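You operate a simulated robot arm through the tools that you are given. There is no shell and no other tool. Be economical: measure what you need, move in short steps, check, and stop when the job is done.

You run a simulated two-armed robot. Do the job below in one go: nothing can be reset, and whatever is moved stays where it is left.

JOB
Hold the handled tray on the top of the orange-edged table steady with one hand and put the small carton labelled "62" from the top of the purple-edged table in it with the other.

Only the result counts: the job must be done as asked and must still hold three seconds after the hand-in. Knocking over, shifting, dropping, spilling or breaking anything else fails it.

ROBOT AND FRAMES
Two 7-joint arms with two-finger parallel grippers on one trunk, on a base that drives. Base frame: it is fixed to the floor where the robot stands at the start and does not move with it; the origin is under the middle of the robot, x ahead of it, y to its left, z up; the surface under the hand at the start is at about z = 0.74. Readings come in m, rad, newtons and seconds.
The left shoulder is at the start at [0.07, 0.188, 1.165], the right one opposite. With the tool pointing down near the work surface each hand reaches from about 0.22 to 0.78 m from the robot's upright axis, wherever it stands, measured 20 degrees to its own side. Places, roughly: handled tray [0.5, -1.25, 0.75]. Payload 3.91 kg a hand.
The tool frame of a hand sits at the grasp point between the pads (the TCP): z along the fingers, y along the line on which they close. The tips reach 0.03 m beyond it. Largest opening 0.11 m; finger width 0.02, thickness 0.01; the body of the gripper, 0.048 by 0.112 m, starts 0.055 m behind the TCP.
Orientation is told as [roll, pitch, yaw] about the base's x, y, z axes, in that order, counted from this pose: with the fingers straight down and closing along the base's y, the tool's x points along the base's -x, its y along +y and its z along -z.

CONTROLS
- The arms move only by the tool send_rows. It takes "left_series", "right_series" or both (then of equal length, played together; a hand with none holds still); each is a list of rows, each a list of 3 entries, a list of its own where there are three numbers: the shift along the tool's x, y, z in units of 200 mm (1.0 is 200 mm), then the turn, a rotation vector about the tool's x, y, z in units of 45 degrees (1.0 is 45 degrees), then the closure, from 0 (fully open) to 1 (shut). In form: [[[x, y, z], [ax, ay, az], gripper], ...]. A call has 1 to 10 rows; each row is the pose to reach, as a shift and turn from the pose commanded when the call began, along the tool's axes at that moment. A call with a number of a shift or a turn outside -1 to 1 is refused whole. Rows are played at 5 a second. More than 0.05 m and 0.15 rad between two rows, or a gripper value outside its range, and nothing of the call is played. Where a pose cannot be reached the arm comes as near as it can. A force on the tool above 40 N (or 10 N above the force at the start of the call, whichever is more), or a blocked arm, ends the call early, and 0.2 s more pass. Each finger travels about 0.072 m/s and halts on what it meets, pressing with about 41 N; the grip force reading is that of the motor and also rises with nothing between the fingers. The clock runs only during rows and for 0.2 s after the last one: add rows that repeat a pose to give the fingers time. The reply holds the time, the measured pose of the TCP, the force on the tool along the base axes, the opening and the grip force, in the units named above and with some noise, with the torque about the TCP (base axes, N m) and any sound that the robot's microphone picked up.
- Cameras (640 x 400 px; columns grow to the right, rows downward): "scene" is now at [0.1283, -0.0161, 1.3748]; the picture's right is [-0.22, -0.98, 0.00], its down [-0.73, 0.16, -0.66] and it looks along [0.65, -0.14, -0.75] (base axes); focal length 269 px, centre (320, 200). "left" rides on the left gripper at [0.072, -0.017, -0.103] in its tool frame; the picture's right is [0.23, 0.97, 0.00], its down [-0.76, 0.18, -0.62] and it looks along [-0.61, 0.14, 0.78] (tool axes); focal length 222 px, centre (320, 200). "right" rides on the right gripper at [0.072, 0.017, -0.103] in its tool frame; the picture's right is [-0.23, 0.97, 0.00], its down [-0.76, -0.18, -0.62] and it looks along [-0.61, -0.14, 0.78] (tool axes); focal length 222 px, centre (320, 200). There is no depth. A picture from a camera that has moved, and an enlarged one, comes with that camera's place and axes in the base frame and with its lens.
- grab_frame(camera): a new picture of that camera. No time passes.
- move_column(by): slides the trunk up (or, below 0, down) by that many m; the arms and the scene camera ride with it, the base frame stays. It gives what a move gives, with no picture.
- steer(legs): drives the robot by 1 to 6 legs, each [ahead, turn to the left] in m and rad, along the robot's own axes; the way and the turn of a leg run together, so that a leg with both is an arc; at most 1.5 m and 3.142 rad a leg. The arms and the cameras ride along, it lands a little off, and it stops where it bumps. It gives what a move gives.
- pan_tilt(pan, tilt): turns the head with the scene camera to pan (to the left, within 1.501 rad either way) and tilt (down, from -0.506 to 1.204), counted from straight ahead of the robot. It gives what a move gives.
- zoom(camera, box): a new picture of the part [left, top, right, bottom] of that camera's present view, enlarged. No time passes.
- finish_job(): hands the job in; it is judged then, once.

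Go step by step. Nothing tells you exact positions but the pictures and the camera data: compare them with the known pose of the tool, close in by small moves and look again before you grip or let go. The budget is 120 turns and 108 pictures, counting those below and the enlarged ones. Unless the task says otherwise, let go and move clear before handing in, and close with one line.

The tools are called after "Request:" as name(argument=value, ...) on one line, values as JSON. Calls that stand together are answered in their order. send_rows: Moves the arms, as the interface text tells. Its arguments: {"type":"object","properties":{"left_series":{"type":"array","items":{"type":"array"}},"right_series":{"type":"array","items":{"type":"array"}}},"required":[]} The other tools are called the same way: move_column (by) slides the trunk up or down; steer (legs) drives the base; pan_tilt (pan, tilt) turns the head that bears the scene camera; grab_frame (camera) takes a picture; zoom (camera, box) takes an enlarged picture of a part of a camera's view; finish_job () hands the job in.

At the start:

```text
time_s: 0.0
left_tcp_pos: [0.6266, 0.0833, 0.968]
left_orientation: [0.0, -0.001, 0.001]
left_force: [1.0, 0.2, 0.5]
left_torque: [-0.02, 0.01, 0.0]
left_gripper_width: 0.11
left_gripper_force: 0.1
right_tcp_pos: [0.4871, -0.4426, 1.0309]
right_orientation: [0.001, 0.0, 0.0]
right_force: [0.1, 0.0, 0.5]
right_torque: [-0.01, 0.0, -0.03]
right_gripper_width: 0.1102
right_gripper_force: 0.1
trunk travel left (down, up): [-0.675, 0.265]
robot x, y, heading: [0.0052, 0.001, 0.001]
head pan, tilt: [-0.218, 0.846]
```

scene: 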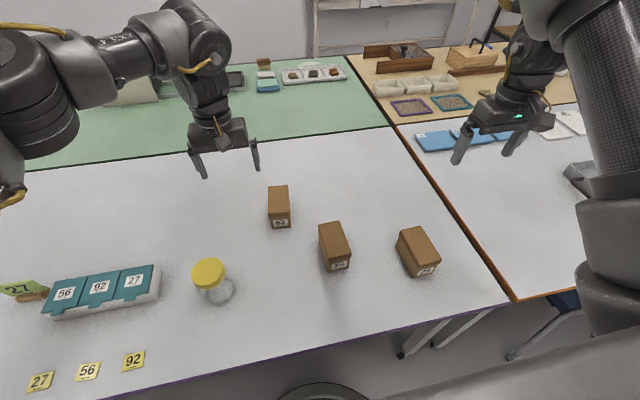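
right: 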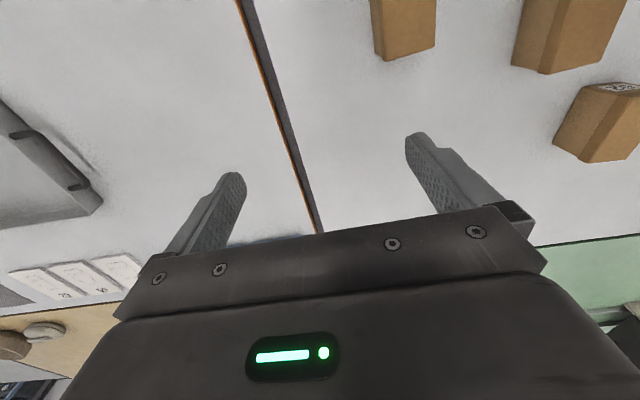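
left: 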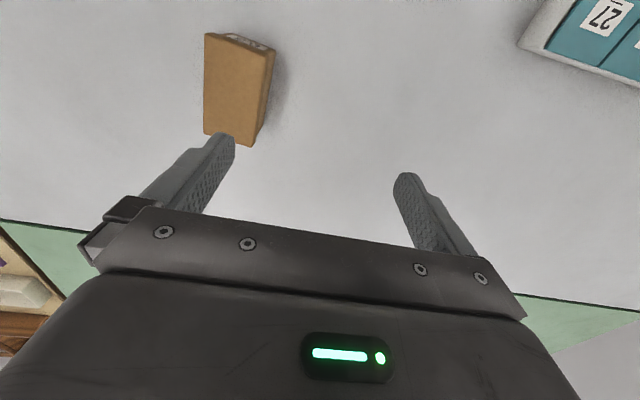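

I see three small cartons on the purple-edged table and an orange-edged table to the right. I'll zoom in on the labels first.

Request:
zoom(camera="scene", box=[240, 170, 460, 290])

Request:
pan_tilt(pan=-1.1, tilt=0.7)

Request:
grab_frame(camera="scene")

```text
2.91 times, centred on (350, 230) of scene
camera zoom: at [0.1283, -0.0161, 1.3748], right [-0.22, -0.98, 0.0], down [-0.73, 0.16, -0.66], along [0.65, -0.14, -0.75], focal length 784 px, centre (233, 113)
```

zoom: 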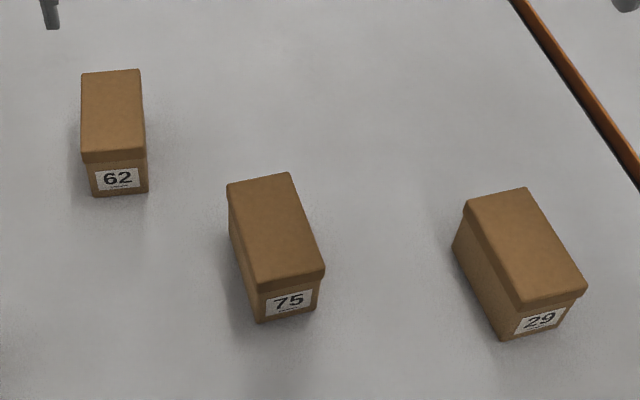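

```text
time_s: 1.2
left_tcp_pos: [0.6266, 0.0838, 0.9695]
left_orientation: [0.0, -0.001, 0.0]
left_force: [0.5, 0.2, -0.3]
left_torque: [0.01, 0.01, -0.05]
left_gripper_width: 0.1102
left_gripper_force: 0.1
right_tcp_pos: [0.4865, -0.4426, 1.0314]
right_orientation: [0.0, 0.0, 0.001]
right_force: [-0.5, 0.4, 0.0]
right_torque: [0.04, 0.02, 0.01]
right_gripper_width: 0.1099
right_gripper_force: 0.2
trunk travel left (down, up): [-0.675, 0.265]
robot x, y, heading: [-0.0028, 0.0005, -0.001]
head pan, tilt: [-1.1, 0.7]
```

```text
103 pictures are left
camera scene: at [0.0904, -0.0748, 1.3868], right [-0.89, -0.45, 0.0], down [-0.29, 0.57, -0.76], along [0.35, -0.68, -0.64], focal length 269 px, centre (320, 200)
```

scene: 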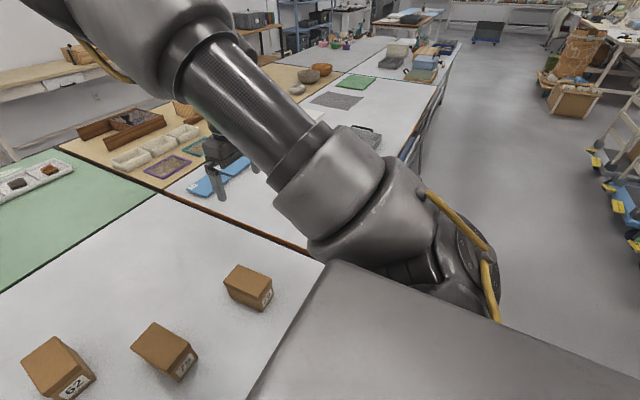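

The "62" carton is the far one, at about [0.65, -0.005] with its top near z 0.80. I'll bring the left hand above it and look.

Request:
send_rows(left_series=[[[-0.06, -0.22, 0], [0, 0, 0], 0], [[-0.125, -0.445, 0], [0, 0, 0], 0], [[-0.125, -0.445, 0.2], [0, 0, 0], 0], [[-0.125, -0.445, 0.4], [0, 0, 0], 0], [[-0.125, -0.445, 0.4], [0, 0, 0], 0]])

Request:
grab_frame(camera="left")

Request:
pan_tilt(pan=-0.1, tilt=0.8)

Request:
grab_frame(camera="scene")

```text
time_s: 2.4
left_tcp_pos: [0.6492, -0.0058, 0.8864]
left_orientation: [-0.001, -0.002, 0.002]
left_force: [1.1, 0.4, -1.2]
left_torque: [0.0, -0.04, 0.02]
left_gripper_width: 0.1098
left_gripper_force: 0.1
right_tcp_pos: [0.4851, -0.4448, 1.031]
right_orientation: [0.0, 0.0, -0.001]
right_force: [0.6, -0.2, 0.5]
right_torque: [-0.03, 0.0, -0.05]
right_gripper_width: 0.11
right_gripper_force: 0.0
trunk travel left (down, up): [-0.675, 0.265]
robot x, y, heading: [0.0004, 0.0049, -0.005]
head pan, tilt: [-1.1, 0.7]
```

```text
102 pictures are left
camera left: at [0.5768, -0.0242, 0.9907], right [-0.23, 0.97, 0.0], down [0.76, 0.18, 0.62], along [0.61, 0.14, -0.78], focal length 222 px, centre (320, 200)
```

left: 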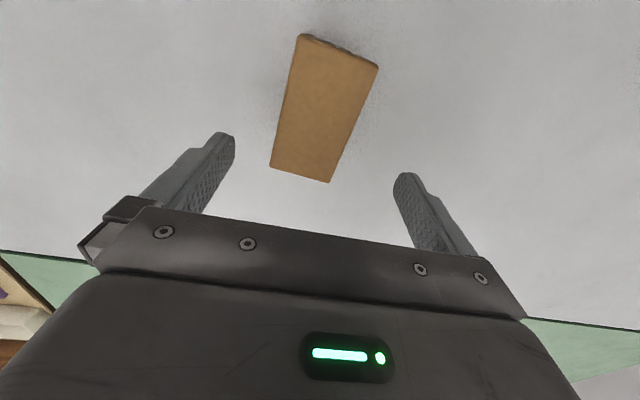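

```text
time_s: 3.7
left_tcp_pos: [0.651, -0.005, 0.8861]
left_orientation: [0.001, 0.001, 0.001]
left_force: [-0.5, 0.6, -0.5]
left_torque: [0.02, 0.02, 0.02]
left_gripper_width: 0.11
left_gripper_force: 0.0
right_tcp_pos: [0.4865, -0.4438, 1.0309]
right_orientation: [0.0, 0.001, -0.001]
right_force: [0.6, 1.1, 0.2]
right_torque: [-0.01, -0.04, -0.01]
right_gripper_width: 0.1099
right_gripper_force: 0.1
trunk travel left (down, up): [-0.675, 0.265]
robot x, y, heading: [-0.0008, 0.0004, -0.0]
head pan, tilt: [-0.099, 0.799]
```

```text
101 pictures are left
camera scene: at [0.1321, -0.0072, 1.3786], right [-0.1, -0.99, 0.0], down [-0.71, 0.07, -0.7], along [0.69, -0.07, -0.72], focal length 269 px, centre (320, 200)
```

scene: 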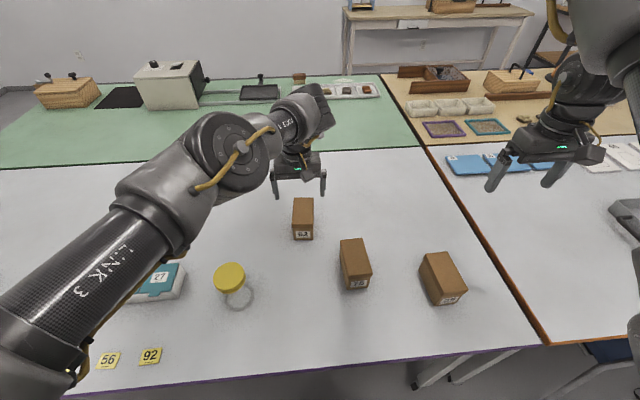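

The wrist camera puts the carton centre at about [0.643, -0.0115], turned by about -0.08 rad. I'll align, descend and close.

Request:
send_rows(left_series=[[[0.035, -0.033, 0], [0, 0, 0.1], 0], [[0.035, -0.033, 0.15], [0, 0, 0.1], 0], [[0.035, -0.033, 0.3], [0, 0, 0.1], 0], [[0.035, -0.033, 0.42], [0, 0, 0.1], 0], [[0.035, -0.033, 0.51], [0, 0, 0.1], 0], [[0.035, -0.033, 0.51], [0, 0, 0.1], 0]])

Request:
grab_frame(camera="left")

Request:
zoom(camera="scene", box=[240, 140, 380, 260])

```text
time_s: 5.1
left_tcp_pos: [0.6416, -0.0078, 0.7874]
left_orientation: [-0.002, -0.005, -0.078]
left_force: [0.0, -0.5, -0.2]
left_torque: [-0.02, 0.02, 0.0]
left_gripper_width: 0.1099
left_gripper_force: 0.0
left hand out of reach, approached as far as the arm can: row 5, 6
right_tcp_pos: [0.4859, -0.4427, 1.0307]
right_orientation: [-0.001, 0.001, 0.002]
right_force: [-0.6, -0.4, 0.3]
right_torque: [0.03, -0.03, -0.01]
right_gripper_width: 0.1099
right_gripper_force: 0.0
trunk travel left (down, up): [-0.675, 0.265]
robot x, y, heading: [-0.0003, 0.0009, -0.003]
head pan, tilt: [-0.099, 0.799]
```

```text
100 pictures are left
camera left: at [0.5664, -0.0207, 0.8908], right [-0.15, 0.99, 0.0], down [0.77, 0.12, 0.63], along [0.62, 0.09, -0.78], focal length 222 px, centre (320, 200)
```

left: 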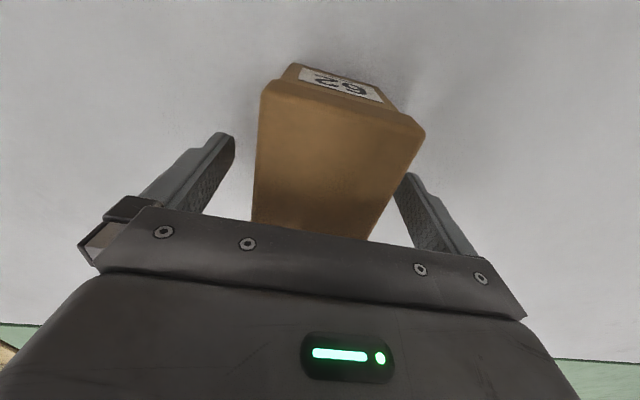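

```text
3.33 times, centred on (310, 200) of scene
camera zoom: at [0.1318, -0.0072, 1.3786], right [-0.1, -1.0, 0.0], down [-0.71, 0.07, -0.7], along [0.69, -0.07, -0.72], focal length 898 px, centre (353, 200)
```

zoom: 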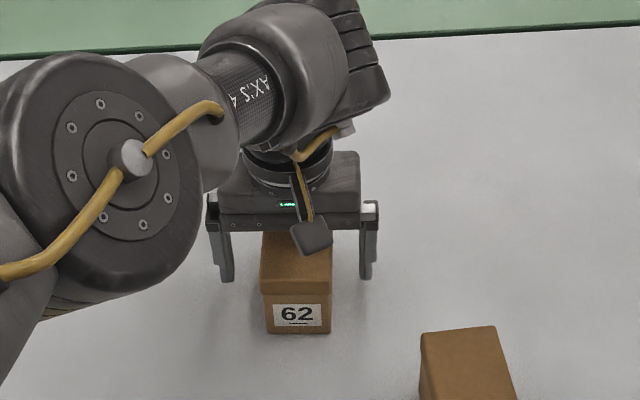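

The fingers straddle the carton cleanly, but the arm stopped slightly short of the height I asked for. I'll lower the trunk by 8 mm, then close.

Request:
move_column(by=-0.009)

Request:
send_rows(left_series=[[[0, -0.01, 0], [0, 0, 0], 0.3], [[0, -0.01, 0], [0, 0, 0], 0.6], [[0, -0.01, 0], [0, 0, 0], 0.8], [[0, -0.01, 0], [0, 0, 0], 0.8], [[0, -0.01, 0], [0, 0, 0], 0.8], [[0, -0.01, 0], [0, 0, 0], 0.8]])

Request:
grab_frame(camera="left")

```text
time_s: 5.6
left_tcp_pos: [0.6419, -0.0077, 0.7775]
left_orientation: [-0.002, -0.003, -0.079]
left_force: [0.0, -0.6, 0.4]
left_torque: [0.02, -0.03, 0.01]
left_gripper_width: 0.1098
left_gripper_force: 0.0
right_tcp_pos: [0.4866, -0.4433, 1.0213]
right_orientation: [0.001, -0.001, -0.001]
right_force: [0.0, 0.8, -0.5]
right_torque: [-0.01, 0.0, -0.01]
right_gripper_width: 0.1101
right_gripper_force: 0.2
trunk travel left (down, up): [-0.666, 0.274]
robot x, y, heading: [-0.0015, -0.001, 0.0]
head pan, tilt: [-0.099, 0.799]
```

```text
time_s: 7.0
left_tcp_pos: [0.6407, -0.0096, 0.7786]
left_orientation: [-0.004, -0.004, -0.08]
left_force: [1.8, -0.3, -0.4]
left_torque: [0.05, -0.08, -0.06]
left_gripper_width: 0.0557
left_gripper_force: 40.9
right_tcp_pos: [0.4863, -0.4435, 1.0213]
right_orientation: [0.0, -0.001, 0.0]
right_force: [0.2, 0.5, 0.5]
right_torque: [0.0, 0.0, -0.01]
right_gripper_width: 0.1096
right_gripper_force: 0.0
trunk travel left (down, up): [-0.666, 0.274]
robot x, y, heading: [-0.0022, 0.001, -0.0]
head pan, tilt: [-0.099, 0.799]
```

```text
98 pictures are left
camera left: at [0.5659, -0.0226, 0.882], right [-0.15, 0.99, 0.0], down [0.77, 0.12, 0.63], along [0.62, 0.09, -0.78], focal length 222 px, centre (320, 200)
```

left: 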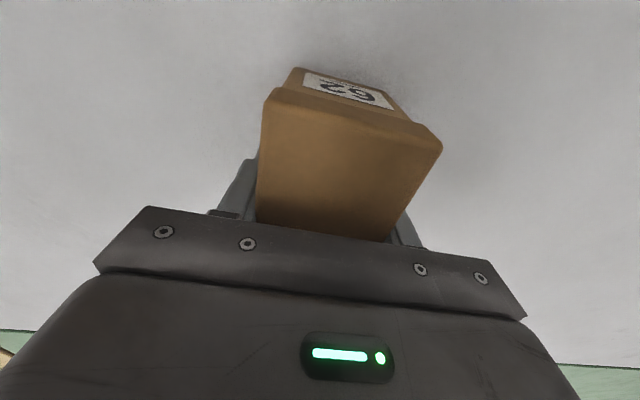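

The carton is gripped (opening 0.056, force 41 N). Now I'll lift it straight up.

Request:
move_column(by=0.15)

Request:
send_rows(left_series=[[[0.1, 0, -0.2], [0, 0, -0.05], 0.8], [[0.3, 0.05, -0.4], [0, 0, -0.1], 0.8], [[0.5, 0.1, -0.6], [0, 0, -0.1], 0.8], [[0.7, 0.2, -0.6], [0, 0, -0.1], 0.8], [[0.9, 0.3, -0.6], [0, 0, -0.1], 0.8], [[0.9, 0.3, -0.6], [0, 0, -0.1], 0.8]])

Request:
pan_tilt(pan=-0.9, tilt=0.6)

Request:
grab_frame(camera="scene")

Request:
grab_frame(camera="left")

```text
time_s: 8.8
left_tcp_pos: [0.641, -0.01, 0.9282]
left_orientation: [-0.002, -0.004, -0.079]
left_force: [0.2, -0.4, -2.6]
left_torque: [-0.01, 0.01, -0.01]
left_gripper_width: 0.056
left_gripper_force: 41.0
right_tcp_pos: [0.4873, -0.4426, 1.1711]
right_orientation: [0.0, 0.0, 0.001]
right_force: [0.0, 0.3, 0.2]
right_torque: [0.0, -0.01, -0.02]
right_gripper_width: 0.1102
right_gripper_force: 0.0
trunk travel left (down, up): [-0.816, 0.124]
robot x, y, heading: [-0.0034, 0.0064, 0.003]
head pan, tilt: [-0.099, 0.799]
```

```text
refused: row 2 steps farther than a row can; nothing moved
```

```text
time_s: 9.9
left_tcp_pos: [0.6397, -0.0095, 0.9279]
left_orientation: [-0.003, -0.004, -0.078]
left_force: [0.3, -0.6, -0.9]
left_torque: [-0.02, 0.01, 0.01]
left_gripper_width: 0.0558
left_gripper_force: 41.2
right_tcp_pos: [0.4879, -0.4432, 1.1718]
right_orientation: [0.0, 0.0, 0.001]
right_force: [0.3, 0.1, 0.5]
right_torque: [0.01, 0.0, 0.0]
right_gripper_width: 0.1101
right_gripper_force: 0.2
trunk travel left (down, up): [-0.816, 0.124]
robot x, y, heading: [-0.0015, 0.0027, 0.003]
head pan, tilt: [-0.901, 0.6]
```

```text
97 pictures are left
camera scene: at [0.1072, -0.0685, 1.5364], right [-0.78, -0.62, 0.0], down [-0.35, 0.44, -0.82], along [0.51, -0.65, -0.57], focal length 269 px, centre (320, 200)
```

scene: 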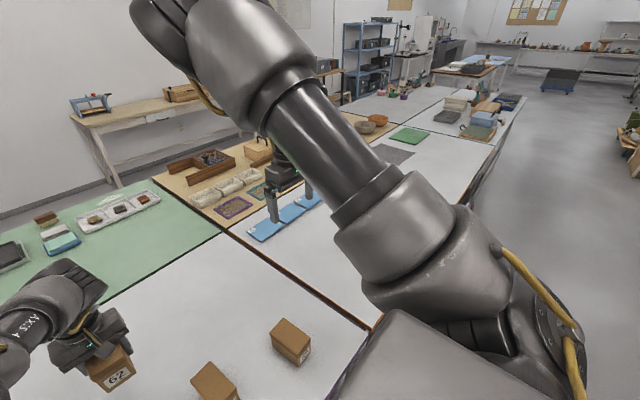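

```text
96 pictures are left
camera left: at [0.5661, -0.0225, 1.0317], right [-0.15, 0.99, 0.0], down [0.77, 0.12, 0.63], along [0.62, 0.09, -0.78], focal length 222 px, centre (320, 200)
```

left: 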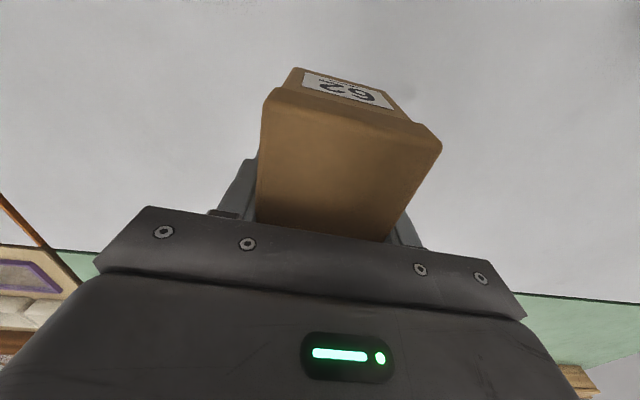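

The carton is up. I'll retract and raise the left hand in smaller steps, then start turning to the right.

Request:
send_rows(left_series=[[[0.1, 0, -0.2], [0, 0, -0.05], 0.8], [[0.25, 0.05, -0.37], [0, 0, -0.1], 0.8], [[0.4, 0.1, -0.54], [0, 0, -0.1], 0.8], [[0.6, 0.2, -0.6], [0, 0, -0.1], 0.8], [[0.8, 0.3, -0.6], [0, 0, -0.1], 0.8], [[0.9, 0.4, -0.6], [0, 0, -0.1], 0.8]])

Request:
steer(legs=[[0, -1.571]])

Request:
pan_tilt(pan=0.0, tilt=0.6)

Request:
grab_frame(camera="scene")

Request:
pan_tilt(pan=0.7, tilt=0.7)

Request:
grab_frame(camera="scene")

```text
time_s: 11.3
left_tcp_pos: [0.5132, 0.09, 1.0398]
left_orientation: [-0.005, -0.002, -0.003]
left_force: [-0.4, -0.1, -3.1]
left_torque: [0.01, 0.0, -0.01]
left_gripper_width: 0.0558
left_gripper_force: 41.0
left hand out of reach, approached as far as the arm can: row 5, 6
right_tcp_pos: [0.4884, -0.4422, 1.1732]
right_orientation: [0.0, 0.0, 0.0]
right_force: [0.1, 0.6, 0.9]
right_torque: [0.02, 0.01, 0.0]
right_gripper_width: 0.1099
right_gripper_force: 0.0
trunk travel left (down, up): [-0.816, 0.124]
robot x, y, heading: [0.0007, 0.0045, 0.005]
head pan, tilt: [-0.901, 0.6]
```

```text
time_s: 15.5
left_tcp_pos: [0.0911, -0.5126, 1.0391]
left_orientation: [-0.005, -0.004, -1.568]
left_force: [0.7, -0.6, -2.9]
left_torque: [0.02, -0.03, -0.04]
left_gripper_width: 0.0557
left_gripper_force: 41.3
right_tcp_pos: [-0.4405, -0.4873, 1.1716]
right_orientation: [0.001, 0.002, -1.566]
right_force: [-0.4, -0.4, 0.1]
right_torque: [-0.01, -0.02, -0.03]
right_gripper_width: 0.1101
right_gripper_force: 0.1
trunk travel left (down, up): [-0.816, 0.124]
robot x, y, heading: [0.0031, -0.0004, -1.565]
head pan, tilt: [-0.901, 0.6]
```

```text
time_s: 16.7
left_tcp_pos: [0.0903, -0.512, 1.0397]
left_orientation: [-0.005, -0.001, -1.57]
left_force: [0.2, 0.1, -2.5]
left_torque: [0.01, 0.01, 0.0]
left_gripper_width: 0.0556
left_gripper_force: 41.2
right_tcp_pos: [-0.4405, -0.4868, 1.1718]
right_orientation: [-0.001, 0.0, -1.565]
right_force: [0.0, 0.6, -0.2]
right_torque: [0.01, 0.01, 0.03]
right_gripper_width: 0.1101
right_gripper_force: 0.1
trunk travel left (down, up): [-0.816, 0.124]
robot x, y, heading: [-0.0008, 0.0034, -1.565]
head pan, tilt: [0.0, 0.6]
```

```text
95 pictures are left
camera scene: at [0.0022, -0.138, 1.5364], right [-1.0, 0.0, 0.0], down [0.0, 0.57, -0.82], along [0.0, -0.82, -0.57], focal length 269 px, centre (320, 200)
```

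scene: 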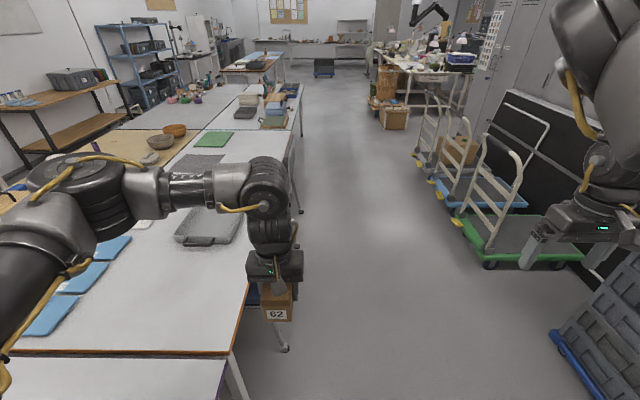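

```text
time_s: 17.8
left_tcp_pos: [0.0896, -0.5114, 1.0391]
left_orientation: [-0.002, -0.003, -1.569]
left_force: [-0.1, -0.3, -2.2]
left_torque: [0.0, 0.0, 0.01]
left_gripper_width: 0.0557
left_gripper_force: 41.4
right_tcp_pos: [-0.4414, -0.4879, 1.1715]
right_orientation: [-0.002, -0.001, -1.564]
right_force: [0.6, 0.3, -0.5]
right_torque: [0.01, 0.0, 0.0]
right_gripper_width: 0.1101
right_gripper_force: 0.0
trunk travel left (down, up): [-0.816, 0.124]
robot x, y, heading: [-0.0005, 0.0001, -1.564]
head pan, tilt: [0.7, 0.7]
```

```text
94 pictures are left
camera scene: at [0.0568, -0.1144, 1.5278], right [-0.76, -0.65, 0.0], down [-0.42, 0.49, -0.76], along [0.5, -0.58, -0.64], focal length 269 px, centre (320, 200)
```

scene: 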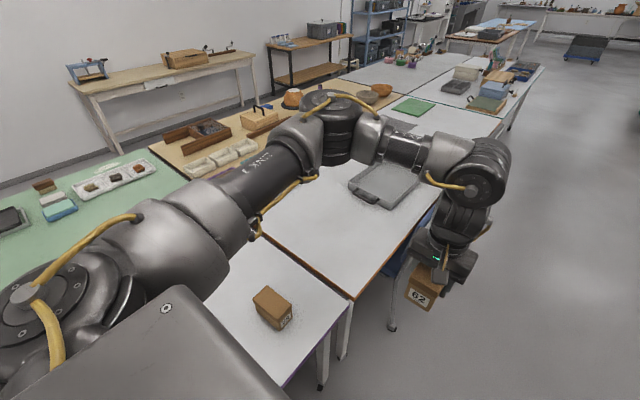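

The aisle is clear and the grey tray with its handle is on the orange-edged table. I'll drive along the aisle and then turn to face the tray.

Request:
steer(legs=[[1.22, 0]])

Request:
pan_tilt(pan=1.4, tilt=0.8)

Request:
grab_frame(camera="scene")

```text
time_s: 21.0
left_tcp_pos: [0.1487, -0.9404, 1.0374]
left_orientation: [-0.02, -0.002, -1.505]
left_force: [1.5, 0.1, -2.9]
left_torque: [-0.02, 0.07, -0.01]
left_gripper_width: 0.056
left_gripper_force: 40.8
right_tcp_pos: [-0.3813, -0.9491, 1.1807]
right_orientation: [-0.018, -0.002, -1.502]
right_force: [0.6, -0.5, -0.3]
right_torque: [0.05, 0.07, 0.01]
right_gripper_width: 0.1102
right_gripper_force: 0.0
trunk travel left (down, up): [-0.816, 0.124]
robot x, y, heading: [-0.0003, -0.4403, -1.349]
head pan, tilt: [0.7, 0.7]
stopped in leg 1: the robot was blocked; the commanded pose is now the measured one
```

```text
time_s: 22.1
left_tcp_pos: [0.1309, -0.9411, 1.0391]
left_orientation: [-0.008, -0.003, -1.507]
left_force: [0.1, -0.6, -2.3]
left_torque: [-0.01, -0.02, -0.01]
left_gripper_width: 0.0559
left_gripper_force: 41.2
right_tcp_pos: [-0.4024, -0.9515, 1.1721]
right_orientation: [0.0, 0.001, -1.504]
right_force: [-0.3, 0.0, 0.0]
right_torque: [0.0, -0.04, 0.02]
right_gripper_width: 0.1098
right_gripper_force: 0.0
trunk travel left (down, up): [-0.816, 0.124]
robot x, y, heading: [-0.0037, -0.4354, -1.35]
head pan, tilt: [1.4, 0.799]
```

```text
93 pictures are left
camera scene: at [0.0865, -0.4839, 1.5199], right [0.05, -1.0, 0.0], down [-0.71, -0.04, -0.7], along [0.7, 0.04, -0.71], focal length 269 px, centre (320, 200)
```

scene: 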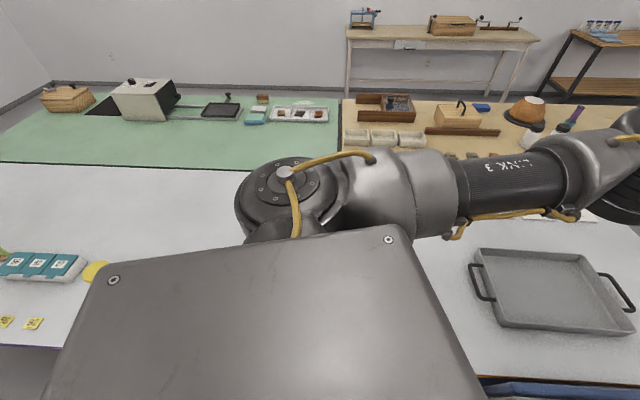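

The base bumped something on its left, probably the blue thing under the table. I'll back off a little and look down there.

Request:
steer(legs=[[-0.12, 0]])

Request:
pan_tilt(pan=0.45, tilt=1.0)

Request:
grab_frame(camera="scene")

Request:
pan_tilt(pan=0.0, tilt=1.0)

Request:
grab_frame(camera="scene")

```text
time_s: 23.3
left_tcp_pos: [0.1079, -0.8226, 1.0397]
left_orientation: [-0.008, -0.001, -1.504]
left_force: [0.3, 0.2, -2.6]
left_torque: [-0.01, 0.0, -0.01]
left_gripper_width: 0.0556
left_gripper_force: 40.2
right_tcp_pos: [-0.4238, -0.8331, 1.174]
right_orientation: [-0.005, 0.0, -1.502]
right_force: [0.1, 0.1, 0.4]
right_torque: [-0.01, -0.01, 0.01]
right_gripper_width: 0.1098
right_gripper_force: 0.1
trunk travel left (down, up): [-0.816, 0.124]
robot x, y, heading: [-0.0279, -0.3185, -1.344]
head pan, tilt: [1.4, 0.799]
```

```text
time_s: 24.6
left_tcp_pos: [0.1086, -0.8209, 1.0402]
left_orientation: [-0.01, -0.002, -1.505]
left_force: [0.0, -0.1, -3.0]
left_torque: [-0.04, 0.02, -0.01]
left_gripper_width: 0.0557
left_gripper_force: 40.9
right_tcp_pos: [-0.4228, -0.8323, 1.1736]
right_orientation: [-0.007, 0.001, -1.501]
right_force: [-0.7, -0.1, 0.0]
right_torque: [-0.02, 0.01, 0.01]
right_gripper_width: 0.1096
right_gripper_force: 0.1
trunk travel left (down, up): [-0.816, 0.124]
robot x, y, heading: [-0.0268, -0.3168, -1.35]
head pan, tilt: [0.45, 1.0]
```

```text
92 pictures are left
camera scene: at [0.0281, -0.4213, 1.5045], right [-0.78, -0.63, 0.0], down [-0.53, 0.66, -0.54], along [0.34, -0.42, -0.84], focal length 269 px, centre (320, 200)
```

scene: 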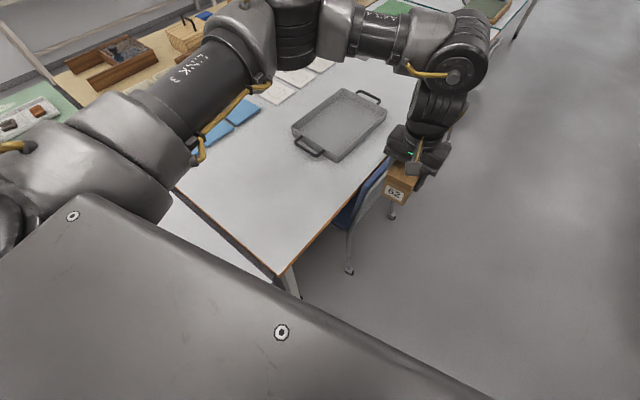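

```text
time_s: 25.5
left_tcp_pos: [0.108, -0.8224, 1.0388]
left_orientation: [-0.011, -0.001, -1.505]
left_force: [-0.8, -0.5, -1.9]
left_torque: [0.01, -0.05, 0.01]
left_gripper_width: 0.0559
left_gripper_force: 41.0
right_tcp_pos: [-0.4256, -0.8311, 1.1753]
right_orientation: [-0.008, 0.0, -1.502]
right_force: [-0.3, -0.4, -0.6]
right_torque: [0.02, 0.03, -0.02]
right_gripper_width: 0.11
right_gripper_force: 0.1
trunk travel left (down, up): [-0.816, 0.124]
robot x, y, heading: [-0.0275, -0.3191, -1.353]
head pan, tilt: [0.0, 1.0]
```

```text
91 pictures are left
camera scene: at [0.0003, -0.4353, 1.5044], right [-0.97, -0.22, 0.0], down [-0.19, 0.82, -0.54], along [0.12, -0.53, -0.84], focal length 269 px, centre (320, 200)
```

scene: 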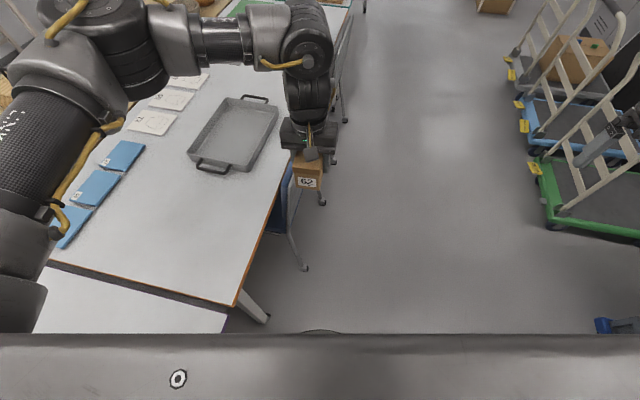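

A blue chair is tucked under the table in front of the tray, with its feet out to about x 0.2. The base seems to have hit the table leg at about [0.32, -0.6]. I'll swing wide along x ≈ -0.25.

Request:
steer(legs=[[0, -0.69], [0.48, 0], [0, 0.47], [0.38, 0]])

Request:
pan_tilt(pan=0.9, tilt=0.9)

Request:
grab_frame(camera="scene")

```text
time_s: 33.5
left_tcp_pos: [-0.2091, -1.6576, 1.0411]
left_orientation: [-0.011, -0.001, -1.716]
left_force: [-1.2, -0.6, -2.6]
left_torque: [-0.02, 0.01, -0.02]
left_gripper_width: 0.056
left_gripper_force: 41.0
right_tcp_pos: [-0.7327, -1.5572, 1.1747]
right_orientation: [-0.007, -0.003, -1.712]
right_force: [-0.6, 0.0, 0.8]
right_torque: [0.01, -0.01, 0.0]
right_gripper_width: 0.1101
right_gripper_force: 0.0
trunk travel left (down, up): [-0.816, 0.124]
robot x, y, heading: [-0.2383, -1.1345, -1.558]
head pan, tilt: [0.0, 1.0]
```

```text
time_s: 34.7
left_tcp_pos: [-0.2098, -1.6594, 1.0389]
left_orientation: [-0.012, -0.003, -1.716]
left_force: [0.2, 0.7, -2.5]
left_torque: [0.01, 0.0, -0.01]
left_gripper_width: 0.0557
left_gripper_force: 41.6
right_tcp_pos: [-0.7318, -1.5582, 1.1743]
right_orientation: [-0.006, 0.0, -1.712]
right_force: [0.6, 0.9, 0.2]
right_torque: [-0.02, 0.0, 0.01]
right_gripper_width: 0.1098
right_gripper_force: 0.1
trunk travel left (down, up): [-0.816, 0.124]
robot x, y, heading: [-0.2396, -1.1355, -1.56]
head pan, tilt: [0.901, 0.901]
```

```text
90 pictures are left
camera scene: at [-0.176, -1.2349, 1.5116], right [-0.61, -0.79, 0.0], down [-0.62, 0.48, -0.62], along [0.49, -0.38, -0.78], focal length 269 px, centre (320, 200)
```

scene: 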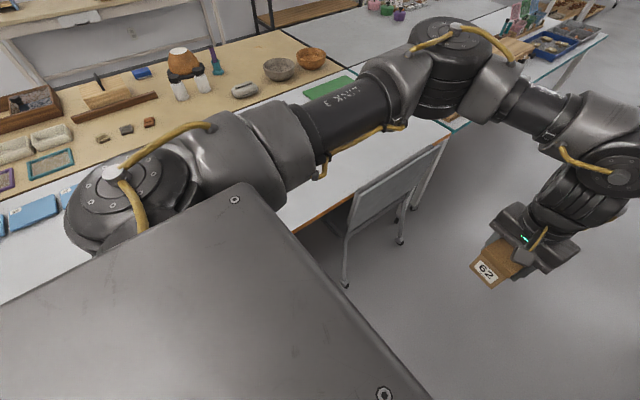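

I'm at [-0.24, -1.135] with room on all sides. I'll turn left to face the tray.

Request:
steer(legs=[[0, 1.56]])

Request:
pan_tilt(pan=0.0, tilt=0.8)

Request:
grab_frame(camera="scene")

```text
time_s: 38.9
left_tcp_pos: [0.283, -1.1201, 1.0397]
left_orientation: [-0.011, -0.002, -0.16]
left_force: [-1.0, 0.7, -2.0]
left_torque: [-0.01, 0.01, 0.02]
left_gripper_width: 0.0559
left_gripper_force: 40.7
right_tcp_pos: [0.1739, -1.6404, 1.1742]
right_orientation: [-0.007, 0.001, -0.159]
right_force: [-0.4, 0.2, 0.5]
right_torque: [0.01, -0.03, -0.01]
right_gripper_width: 0.11
right_gripper_force: 0.0
trunk travel left (down, up): [-0.816, 0.124]
robot x, y, heading: [-0.2374, -1.1405, 0.005]
head pan, tilt: [0.901, 0.901]
```

```text
time_s: 40.1
left_tcp_pos: [0.2831, -1.1193, 1.0392]
left_orientation: [-0.011, -0.001, -0.16]
left_force: [0.1, -0.2, -1.6]
left_torque: [-0.03, 0.03, -0.01]
left_gripper_width: 0.0559
left_gripper_force: 41.0
right_tcp_pos: [0.173, -1.6401, 1.1751]
right_orientation: [-0.006, -0.001, -0.159]
right_force: [-0.5, 1.2, 0.7]
right_torque: [-0.01, 0.01, -0.01]
right_gripper_width: 0.11
right_gripper_force: 0.0
trunk travel left (down, up): [-0.816, 0.124]
robot x, y, heading: [-0.2407, -1.1419, 0.003]
head pan, tilt: [0.0, 0.799]
```

```text
89 pictures are left
camera scene: at [-0.1051, -1.1387, 1.5195], right [0.0, -1.0, 0.0], down [-0.72, 0.0, -0.7], along [0.7, 0.0, -0.72], focal length 269 px, centre (320, 200)
```

scene: 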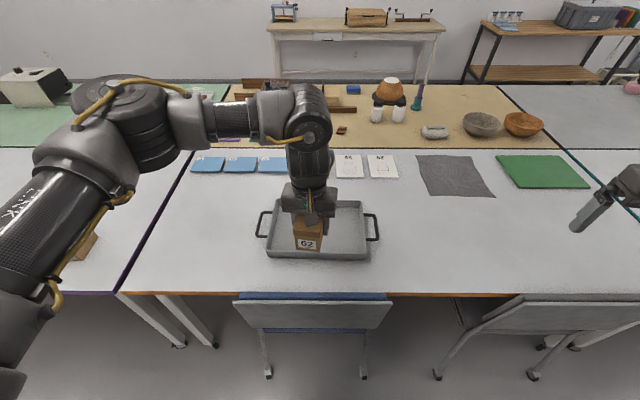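

The tray, centred near [0.485, -1.135], is right in front, and its right handle is at about [0.49, -1.325]. I'll move 4 cm closer, lower the trunk, and begin bringing the right hand over the right handle.

Request:
steer(legs=[[0.04, 0]])

Request:
move_column(by=-0.12)

Request:
send_rows(right_series=[[[-0.14, 0.2, 0], [0, 0, -0.1], 0], [[-0.28, 0.4, 0], [0, 0, -0.2], 0], [[-0.42, 0.6, 0], [0, 0, -0.2], 0], [[-0.56, 0.8, 0], [0, 0, -0.2], 0], [[-0.7, 1.0, 0], [0, 0, -0.2], 0], [[-0.7, 1.0, 0], [0, 0, -0.2], 0]])

Request:
grab_frame(camera="scene")

```text
time_s: 41.0
left_tcp_pos: [0.3142, -1.1182, 1.045]
left_orientation: [-0.01, -0.01, -0.164]
left_force: [-0.6, -0.5, -1.9]
left_torque: [-0.02, -0.03, 0.0]
left_gripper_width: 0.0557
left_gripper_force: 40.9
right_tcp_pos: [0.2034, -1.6398, 1.1784]
right_orientation: [-0.004, -0.01, -0.159]
right_force: [0.4, 0.4, 0.1]
right_torque: [0.01, -0.04, 0.0]
right_gripper_width: 0.11
right_gripper_force: 0.1
trunk travel left (down, up): [-0.816, 0.124]
robot x, y, heading: [-0.1943, -1.1396, 0.002]
head pan, tilt: [0.0, 0.799]
```

```text
time_s: 42.5
left_tcp_pos: [0.3219, -1.1199, 0.9213]
left_orientation: [-0.011, -0.004, -0.164]
left_force: [-0.4, -0.1, -2.9]
left_torque: [-0.01, 0.03, 0.01]
left_gripper_width: 0.056
left_gripper_force: 41.0
right_tcp_pos: [0.2119, -1.64, 1.0556]
right_orientation: [-0.007, -0.003, -0.16]
right_force: [0.7, 0.6, 0.6]
right_torque: [0.02, 0.03, 0.0]
right_gripper_width: 0.1099
right_gripper_force: 0.0
trunk travel left (down, up): [-0.696, 0.244]
robot x, y, heading: [-0.1988, -1.1371, 0.0]
head pan, tilt: [0.0, 0.799]
```

```text
time_s: 43.9
left_tcp_pos: [0.3197, -1.1202, 0.9217]
left_orientation: [-0.011, -0.004, -0.164]
left_force: [0.5, 0.3, -2.9]
left_torque: [0.01, 0.02, -0.01]
left_gripper_width: 0.056
left_gripper_force: 40.5
right_tcp_pos: [0.3124, -1.5336, 1.0554]
right_orientation: [-0.007, -0.006, 0.0]
right_force: [-0.6, 0.8, -0.2]
right_torque: [0.02, 0.0, 0.0]
right_gripper_width: 0.1099
right_gripper_force: 0.1
right hand out of reach, approached as far as the arm can: row 4, 5, 6
trunk travel left (down, up): [-0.696, 0.244]
robot x, y, heading: [-0.1969, -1.1404, -0.002]
head pan, tilt: [0.0, 0.799]
```

```text
88 pictures are left
camera scene: at [-0.0662, -1.1392, 1.3996], right [0.0, -1.0, 0.0], down [-0.72, 0.0, -0.7], along [0.7, 0.0, -0.72], focal length 269 px, centre (320, 200)
```

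scene: 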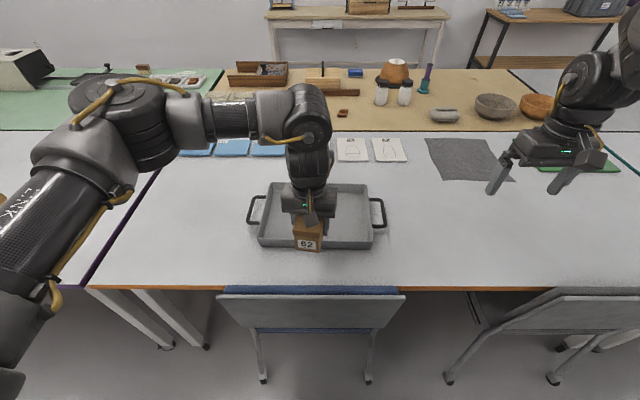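

The right arm hit a limit up at this height, probably because the elbow is folded too far. I'll lower the hand first and then go over to the handle.

Request:
send_rows(right_series=[[[0, 0, 0.2], [0, 0, 0], 0], [[0, 0, 0.4], [0, 0, 0], 0], [[0, 0, 0.6], [0, 0, 0], 0], [[-0.15, 0.15, 0.6], [0, 0, 0], 0], [[-0.3, 0.3, 0.6], [0, 0, 0], 0], [[-0.45, 0.5, 0.6], [0, 0, 0], 0], [[-0.6, 0.7, 0.6], [0, 0, 0], 0], [[-0.7, 0.9, 0.6], [0, 0, 0], 0], [[-0.75, 1.0, 0.6], [0, 0, 0], 0], [[-0.75, 1.0, 0.6], [0, 0, 0], 0]])

Request:
grab_frame(camera="right")

```text
time_s: 46.1
left_tcp_pos: [0.3199, -1.1189, 0.9212]
left_orientation: [-0.01, -0.004, -0.164]
left_force: [0.4, -0.8, -3.0]
left_torque: [-0.02, -0.01, 0.02]
left_gripper_width: 0.0559
left_gripper_force: 41.1
right_tcp_pos: [0.3059, -1.5303, 0.9434]
right_orientation: [-0.006, -0.004, 0.002]
right_force: [-0.3, -0.2, 0.4]
right_torque: [0.01, -0.02, -0.02]
right_gripper_width: 0.1102
right_gripper_force: 0.1
right hand out of reach, approached as far as the arm can: row 3, 4, 5, 6, 7, 8, 9, 10
trunk travel left (down, up): [-0.696, 0.244]
robot x, y, heading: [-0.1971, -1.1374, -0.002]
head pan, tilt: [0.0, 0.799]
```

```text
87 pictures are left
camera right: at [0.2319, -1.5132, 1.0456], right [0.22, 0.97, 0.0], down [0.76, -0.17, 0.63], along [0.61, -0.14, -0.78], focal length 222 px, centre (320, 200)
```

right: 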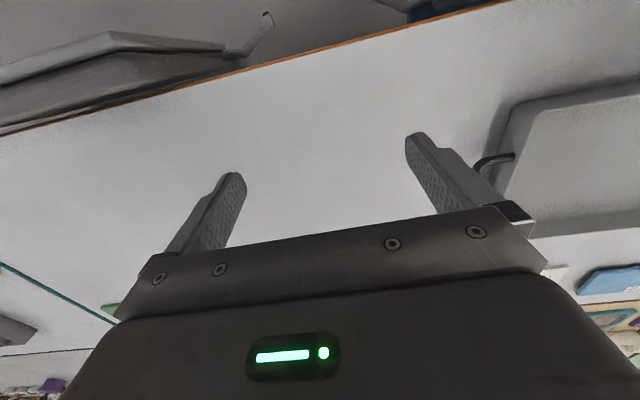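

The right arm is stuck at some joint limit. I'll test small moves one direction at a time to find the binding one.

Request:
send_rows(right_series=[[[-0.1, 0, 0], [0, 0, 0], 0], [[-0.2, 0, 0], [0, 0, 0], 0]])

Request:
send_rows(right_series=[[[0, 0.1, 0], [0, 0, 0], 0], [[0, 0.2, 0], [0, 0, 0], 0]])

Request:
send_rows(right_series=[[[0, 0.1, 0], [0, 0, 0.15], 0], [[0, 0.2, 0], [0, 0, 0.3], 0]])

```text
time_s: 46.7
left_tcp_pos: [0.3202, -1.1193, 0.9204]
left_orientation: [-0.012, -0.004, -0.164]
left_force: [0.1, 0.0, -1.5]
left_torque: [-0.02, 0.0, 0.02]
left_gripper_width: 0.0555
left_gripper_force: 40.7
right_tcp_pos: [0.321, -1.547, 0.943]
right_orientation: [-0.005, -0.003, 0.002]
right_force: [-0.1, -0.6, 0.9]
right_torque: [-0.04, 0.03, 0.01]
right_gripper_width: 0.1101
right_gripper_force: 0.0
right hand out of reach, approached as far as the arm can: row 1, 2
trunk travel left (down, up): [-0.696, 0.244]
robot x, y, heading: [-0.1979, -1.1359, 0.0]
head pan, tilt: [0.0, 0.799]
```

```text
time_s: 47.3
left_tcp_pos: [0.3193, -1.1187, 0.9207]
left_orientation: [-0.01, -0.006, -0.163]
left_force: [-0.2, 0.8, -2.0]
left_torque: [0.03, 0.0, 0.02]
left_gripper_width: 0.0559
left_gripper_force: 41.1
right_tcp_pos: [0.3045, -1.5303, 0.9462]
right_orientation: [-0.007, -0.006, 0.002]
right_force: [-0.5, 0.4, 0.2]
right_torque: [0.0, 0.0, -0.02]
right_gripper_width: 0.11
right_gripper_force: 0.0
right hand out of reach, approached as far as the arm can: row 1, 2
trunk travel left (down, up): [-0.696, 0.244]
robot x, y, heading: [-0.1975, -1.1367, -0.008]
head pan, tilt: [0.0, 0.799]
```

```text
time_s: 47.9
left_tcp_pos: [0.319, -1.1201, 0.9204]
left_orientation: [-0.008, -0.007, -0.164]
left_force: [0.4, -0.6, -2.2]
left_torque: [0.03, -0.01, -0.02]
left_gripper_width: 0.0559
left_gripper_force: 41.0
right_tcp_pos: [0.2362, -1.5605, 0.9516]
right_orientation: [0.004, -0.012, -0.218]
right_force: [-1.0, 0.9, -0.5]
right_torque: [-0.01, 0.01, 0.02]
right_gripper_width: 0.11
right_gripper_force: 0.0
right hand out of reach, approached as far as the arm can: row 1, 2
trunk travel left (down, up): [-0.696, 0.244]
robot x, y, heading: [-0.2024, -1.1376, -0.004]
head pan, tilt: [0.0, 0.799]
```

Turning yaw negative made it worse, so I'll try turning the wrist the positive way and moving forward again.

Request:
send_rows(right_series=[[[0, 0, 0], [0, 0, -0.18], 0], [[0, 0, 0], [0, 0, -0.36], 0], [[0, 0, 0], [0, 0, -0.54], 0], [[0, 0, 0], [0, 0, -0.7], 0], [[-0.1, 0.1, 0], [0, 0, -0.7], 0], [[-0.2, 0.25, 0], [0, 0, -0.7], 0], [[-0.3, 0.4, 0], [0, 0, -0.7], 0], [[-0.4, 0.5, 0], [0, 0, -0.7], 0]])

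Request:
grab_frame(camera="scene")

```text
time_s: 49.7
left_tcp_pos: [0.3196, -1.1193, 0.9208]
left_orientation: [-0.011, -0.002, -0.164]
left_force: [0.7, 0.6, -2.6]
left_torque: [-0.01, 0.01, 0.01]
left_gripper_width: 0.0556
left_gripper_force: 40.7
right_tcp_pos: [0.3365, -1.4779, 0.9506]
right_orientation: [-0.008, 0.0, 0.311]
right_force: [0.4, 0.1, 0.4]
right_torque: [0.03, 0.03, -0.02]
right_gripper_width: 0.11
right_gripper_force: 0.2
trunk travel left (down, up): [-0.696, 0.244]
robot x, y, heading: [-0.2006, -1.1379, -0.005]
head pan, tilt: [0.0, 0.799]
```

```text
86 pictures are left
camera scene: at [-0.0648, -1.1384, 1.3994], right [0.0, -1.0, 0.0], down [-0.72, 0.0, -0.7], along [0.7, 0.0, -0.72], focal length 269 px, centre (320, 200)
```

scene: 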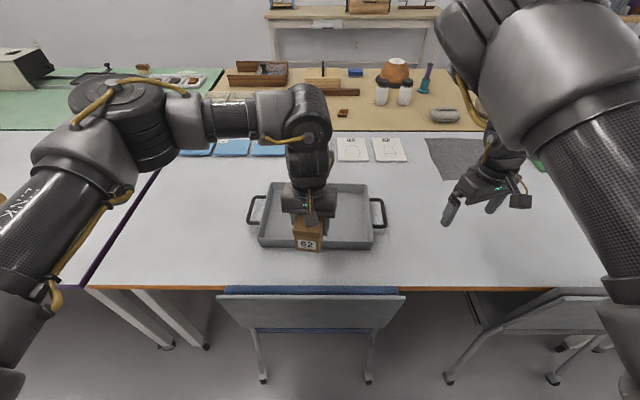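

That works. I'll continue toward the handle and unwind the yaw once extended.

Request:
send_rows(right_series=[[[-0.16, 0.1, 0], [0, 0, 0], 0], [[-0.32, 0.2, 0], [0, 0, 0], 0], [[-0.48, 0.3, 0], [0, 0, 0], 0], [[-0.64, 0.4, 0], [0, 0, 0], 0], [[-0.78, 0.45, 0], [0, 0, 0], 0], [[-0.78, 0.45, 0], [0, 0, 0.13], 0], [[-0.78, 0.45, 0], [0, 0, 0.26], 0], [[-0.78, 0.45, 0], [0, 0, 0.39], 0], [[-0.78, 0.45, 0], [0, 0, 0.39], 0]])

Request:
grab_frame(camera="right")

Request:
grab_frame(camera="scene")

```text
time_s: 51.7
left_tcp_pos: [0.3209, -1.1187, 0.921]
left_orientation: [-0.011, -0.005, -0.164]
left_force: [0.8, 0.0, -1.9]
left_torque: [0.03, 0.02, 0.01]
left_gripper_width: 0.0557
left_gripper_force: 41.1
right_tcp_pos: [0.299, -1.5204, 0.9565]
right_orientation: [-0.005, -0.006, 0.012]
right_force: [0.4, 0.1, -0.5]
right_torque: [0.0, 0.0, 0.04]
right_gripper_width: 0.1099
right_gripper_force: 0.1
right hand out of reach, approached as far as the arm can: row 2, 3, 4, 5, 6, 7, 8, 9
trunk travel left (down, up): [-0.696, 0.244]
robot x, y, heading: [-0.1978, -1.1381, 0.003]
head pan, tilt: [0.0, 0.799]
```

```text
85 pictures are left
camera right: at [0.2262, -1.5031, 1.0592], right [0.22, 0.98, 0.0], down [0.76, -0.17, 0.63], along [0.61, -0.14, -0.78], focal length 222 px, centre (320, 200)
```

right: 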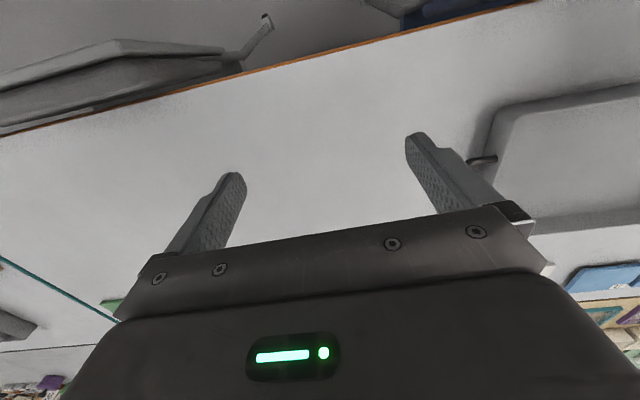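

```text
84 pictures are left
camera scene: at [-0.0654, -1.1387, 1.3995], right [0.0, -1.0, 0.0], down [-0.72, 0.0, -0.7], along [0.7, 0.0, -0.72], focal length 269 px, centre (320, 200)
```

scene: 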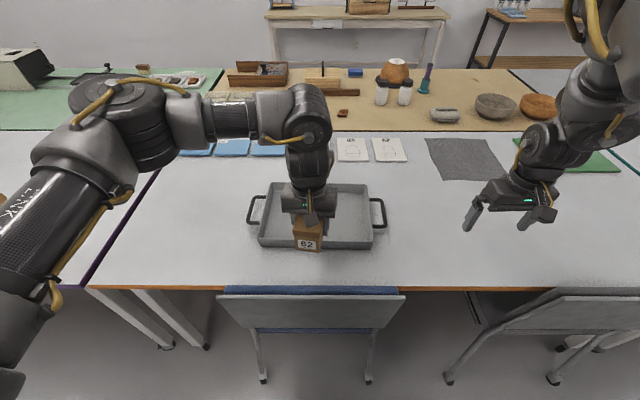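

The limit depends on how folded the arm is. I'll extend it outward first, then sweep inward at greater reach.

Request:
send_rows(right_series=[[[-0.2, -0.15, 0], [0, 0, 0], 0], [[-0.4, -0.25, 0], [0, 0, 0], 0], [[-0.6, -0.3, 0], [0, 0, 0], 0], [[-0.8, -0.3, 0], [0, 0, 0], 0], [[-1.0, -0.3, 0], [0, 0, 0], 0], [[-1.0, -0.1, 0], [0, 0, 0], 0], [[-1.0, 0.1, 0], [0, 0, 0], 0], [[-1.0, 0.3, 0], [0, 0, 0], 0], [[-1.0, 0.5, 0], [0, 0, 0], 0], [[-1.0, 0.7, 0], [0, 0, 0], 0]])

Request:
grab_frame(camera="scene")

```text
time_s: 53.9
left_tcp_pos: [0.3201, -1.1206, 0.9211]
left_orientation: [-0.009, -0.003, -0.165]
left_force: [-0.5, 0.0, -1.7]
left_torque: [0.0, 0.0, -0.02]
left_gripper_width: 0.0557
left_gripper_force: 40.7
right_tcp_pos: [0.3497, -1.5705, 0.9771]
right_orientation: [-0.005, -0.005, 0.012]
right_force: [0.1, -1.0, 0.9]
right_torque: [0.01, 0.02, 0.0]
right_gripper_width: 0.1099
right_gripper_force: 0.1
right hand out of reach, approached as far as the arm can: row 1, 2, 3, 4, 5, 6, 7, 8, 9, 10
trunk travel left (down, up): [-0.696, 0.244]
robot x, y, heading: [-0.1978, -1.1387, -0.0]
head pan, tilt: [0.0, 0.799]
```

```text
83 pictures are left
camera scene: at [-0.0655, -1.1399, 1.3995], right [0.0, -1.0, 0.0], down [-0.72, 0.0, -0.7], along [0.7, 0.0, -0.72], focal length 269 px, centre (320, 200)
```

scene: 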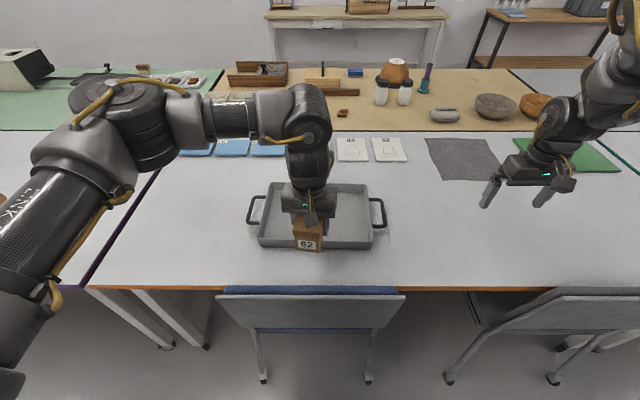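

Still limited. I'll turn the wrist further positive (to about 0.8 rad), which frees it, and then move in.

Request:
send_rows(right_series=[[[0, 0, 0], [0, 0, -0.18], 0], [[0, 0, 0], [0, 0, -0.36], 0], [[0, 0, 0], [0, 0, -0.54], 0], [[0, 0, 0], [0, 0, -0.72], 0], [[0, 0, 0], [0, 0, -0.9], 0], [[0, 0, 0], [0, 0, -1.0], 0], [[-0.15, 0.15, 0], [0, 0, -1.0], 0], [[-0.3, 0.3, 0], [0, 0, -1.0], 0], [[-0.45, 0.45, 0], [0, 0, -1.0], 0], [[-0.6, 0.6, 0], [0, 0, -1.0], 0]])

Request:
grab_frame(camera="scene")

```text
time_s: 56.1
left_tcp_pos: [0.3205, -1.1201, 0.9207]
left_orientation: [-0.01, -0.005, -0.165]
left_force: [0.1, -0.3, -2.1]
left_torque: [-0.01, -0.02, 0.01]
left_gripper_width: 0.0557
left_gripper_force: 40.7
right_tcp_pos: [0.4697, -1.4547, 0.9702]
right_orientation: [-0.008, 0.004, 0.79]
right_force: [0.4, -0.3, -0.3]
right_torque: [0.02, 0.03, -0.03]
right_gripper_width: 0.1099
right_gripper_force: 0.1
trunk travel left (down, up): [-0.696, 0.244]
robot x, y, heading: [-0.2035, -1.1374, -0.0]
head pan, tilt: [0.0, 0.799]
```

```text
82 pictures are left
camera scene: at [-0.0643, -1.138, 1.3994], right [0.0, -1.0, 0.0], down [-0.72, 0.0, -0.7], along [0.7, 0.0, -0.72], focal length 269 px, centre (320, 200)
```

scene: 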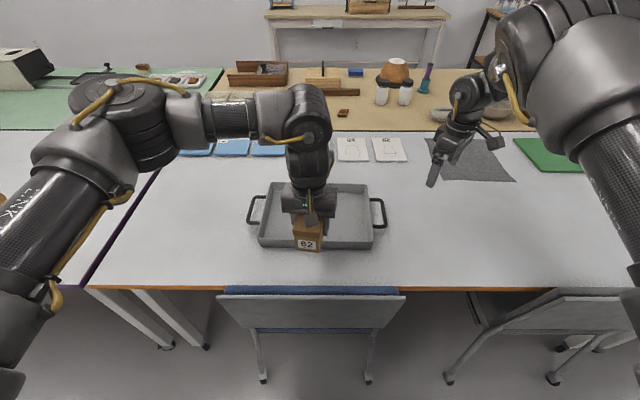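

Reached. Now I'll go the rest of the way and gradually unwind the yaw at this extension.

Request:
send_rows(right_series=[[[-0.2, 0.13, 0.1], [0, 0, 0], 0], [[-0.41, 0.26, 0.2], [0, 0, 0], 0], [[-0.41, 0.26, 0.2], [0, 0, 0.18], 0], [[-0.41, 0.26, 0.2], [0, 0, 0.36], 0], [[-0.41, 0.26, 0.2], [0, 0, 0.54], 0], [[-0.41, 0.26, 0.2], [0, 0, 0.72], 0], [[-0.41, 0.26, 0.2], [0, 0, 0.9], 0], [[-0.41, 0.26, 0.2], [0, 0, 1.0], 0]])

Request:
grab_frame(camera="right")

```text
refused: row 1 steps farther than a row can; nothing moved
```

```text
81 pictures are left
camera right: at [0.4049, -1.4932, 1.0734], right [-0.53, 0.85, -0.01], down [0.66, 0.42, 0.62], along [0.53, 0.33, -0.78], focal length 222 px, centre (320, 200)
```

right: 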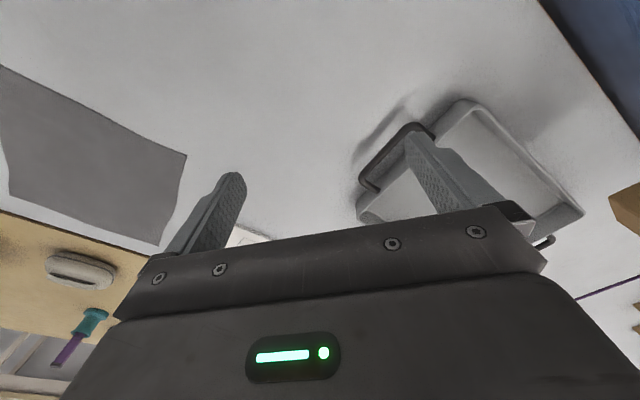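

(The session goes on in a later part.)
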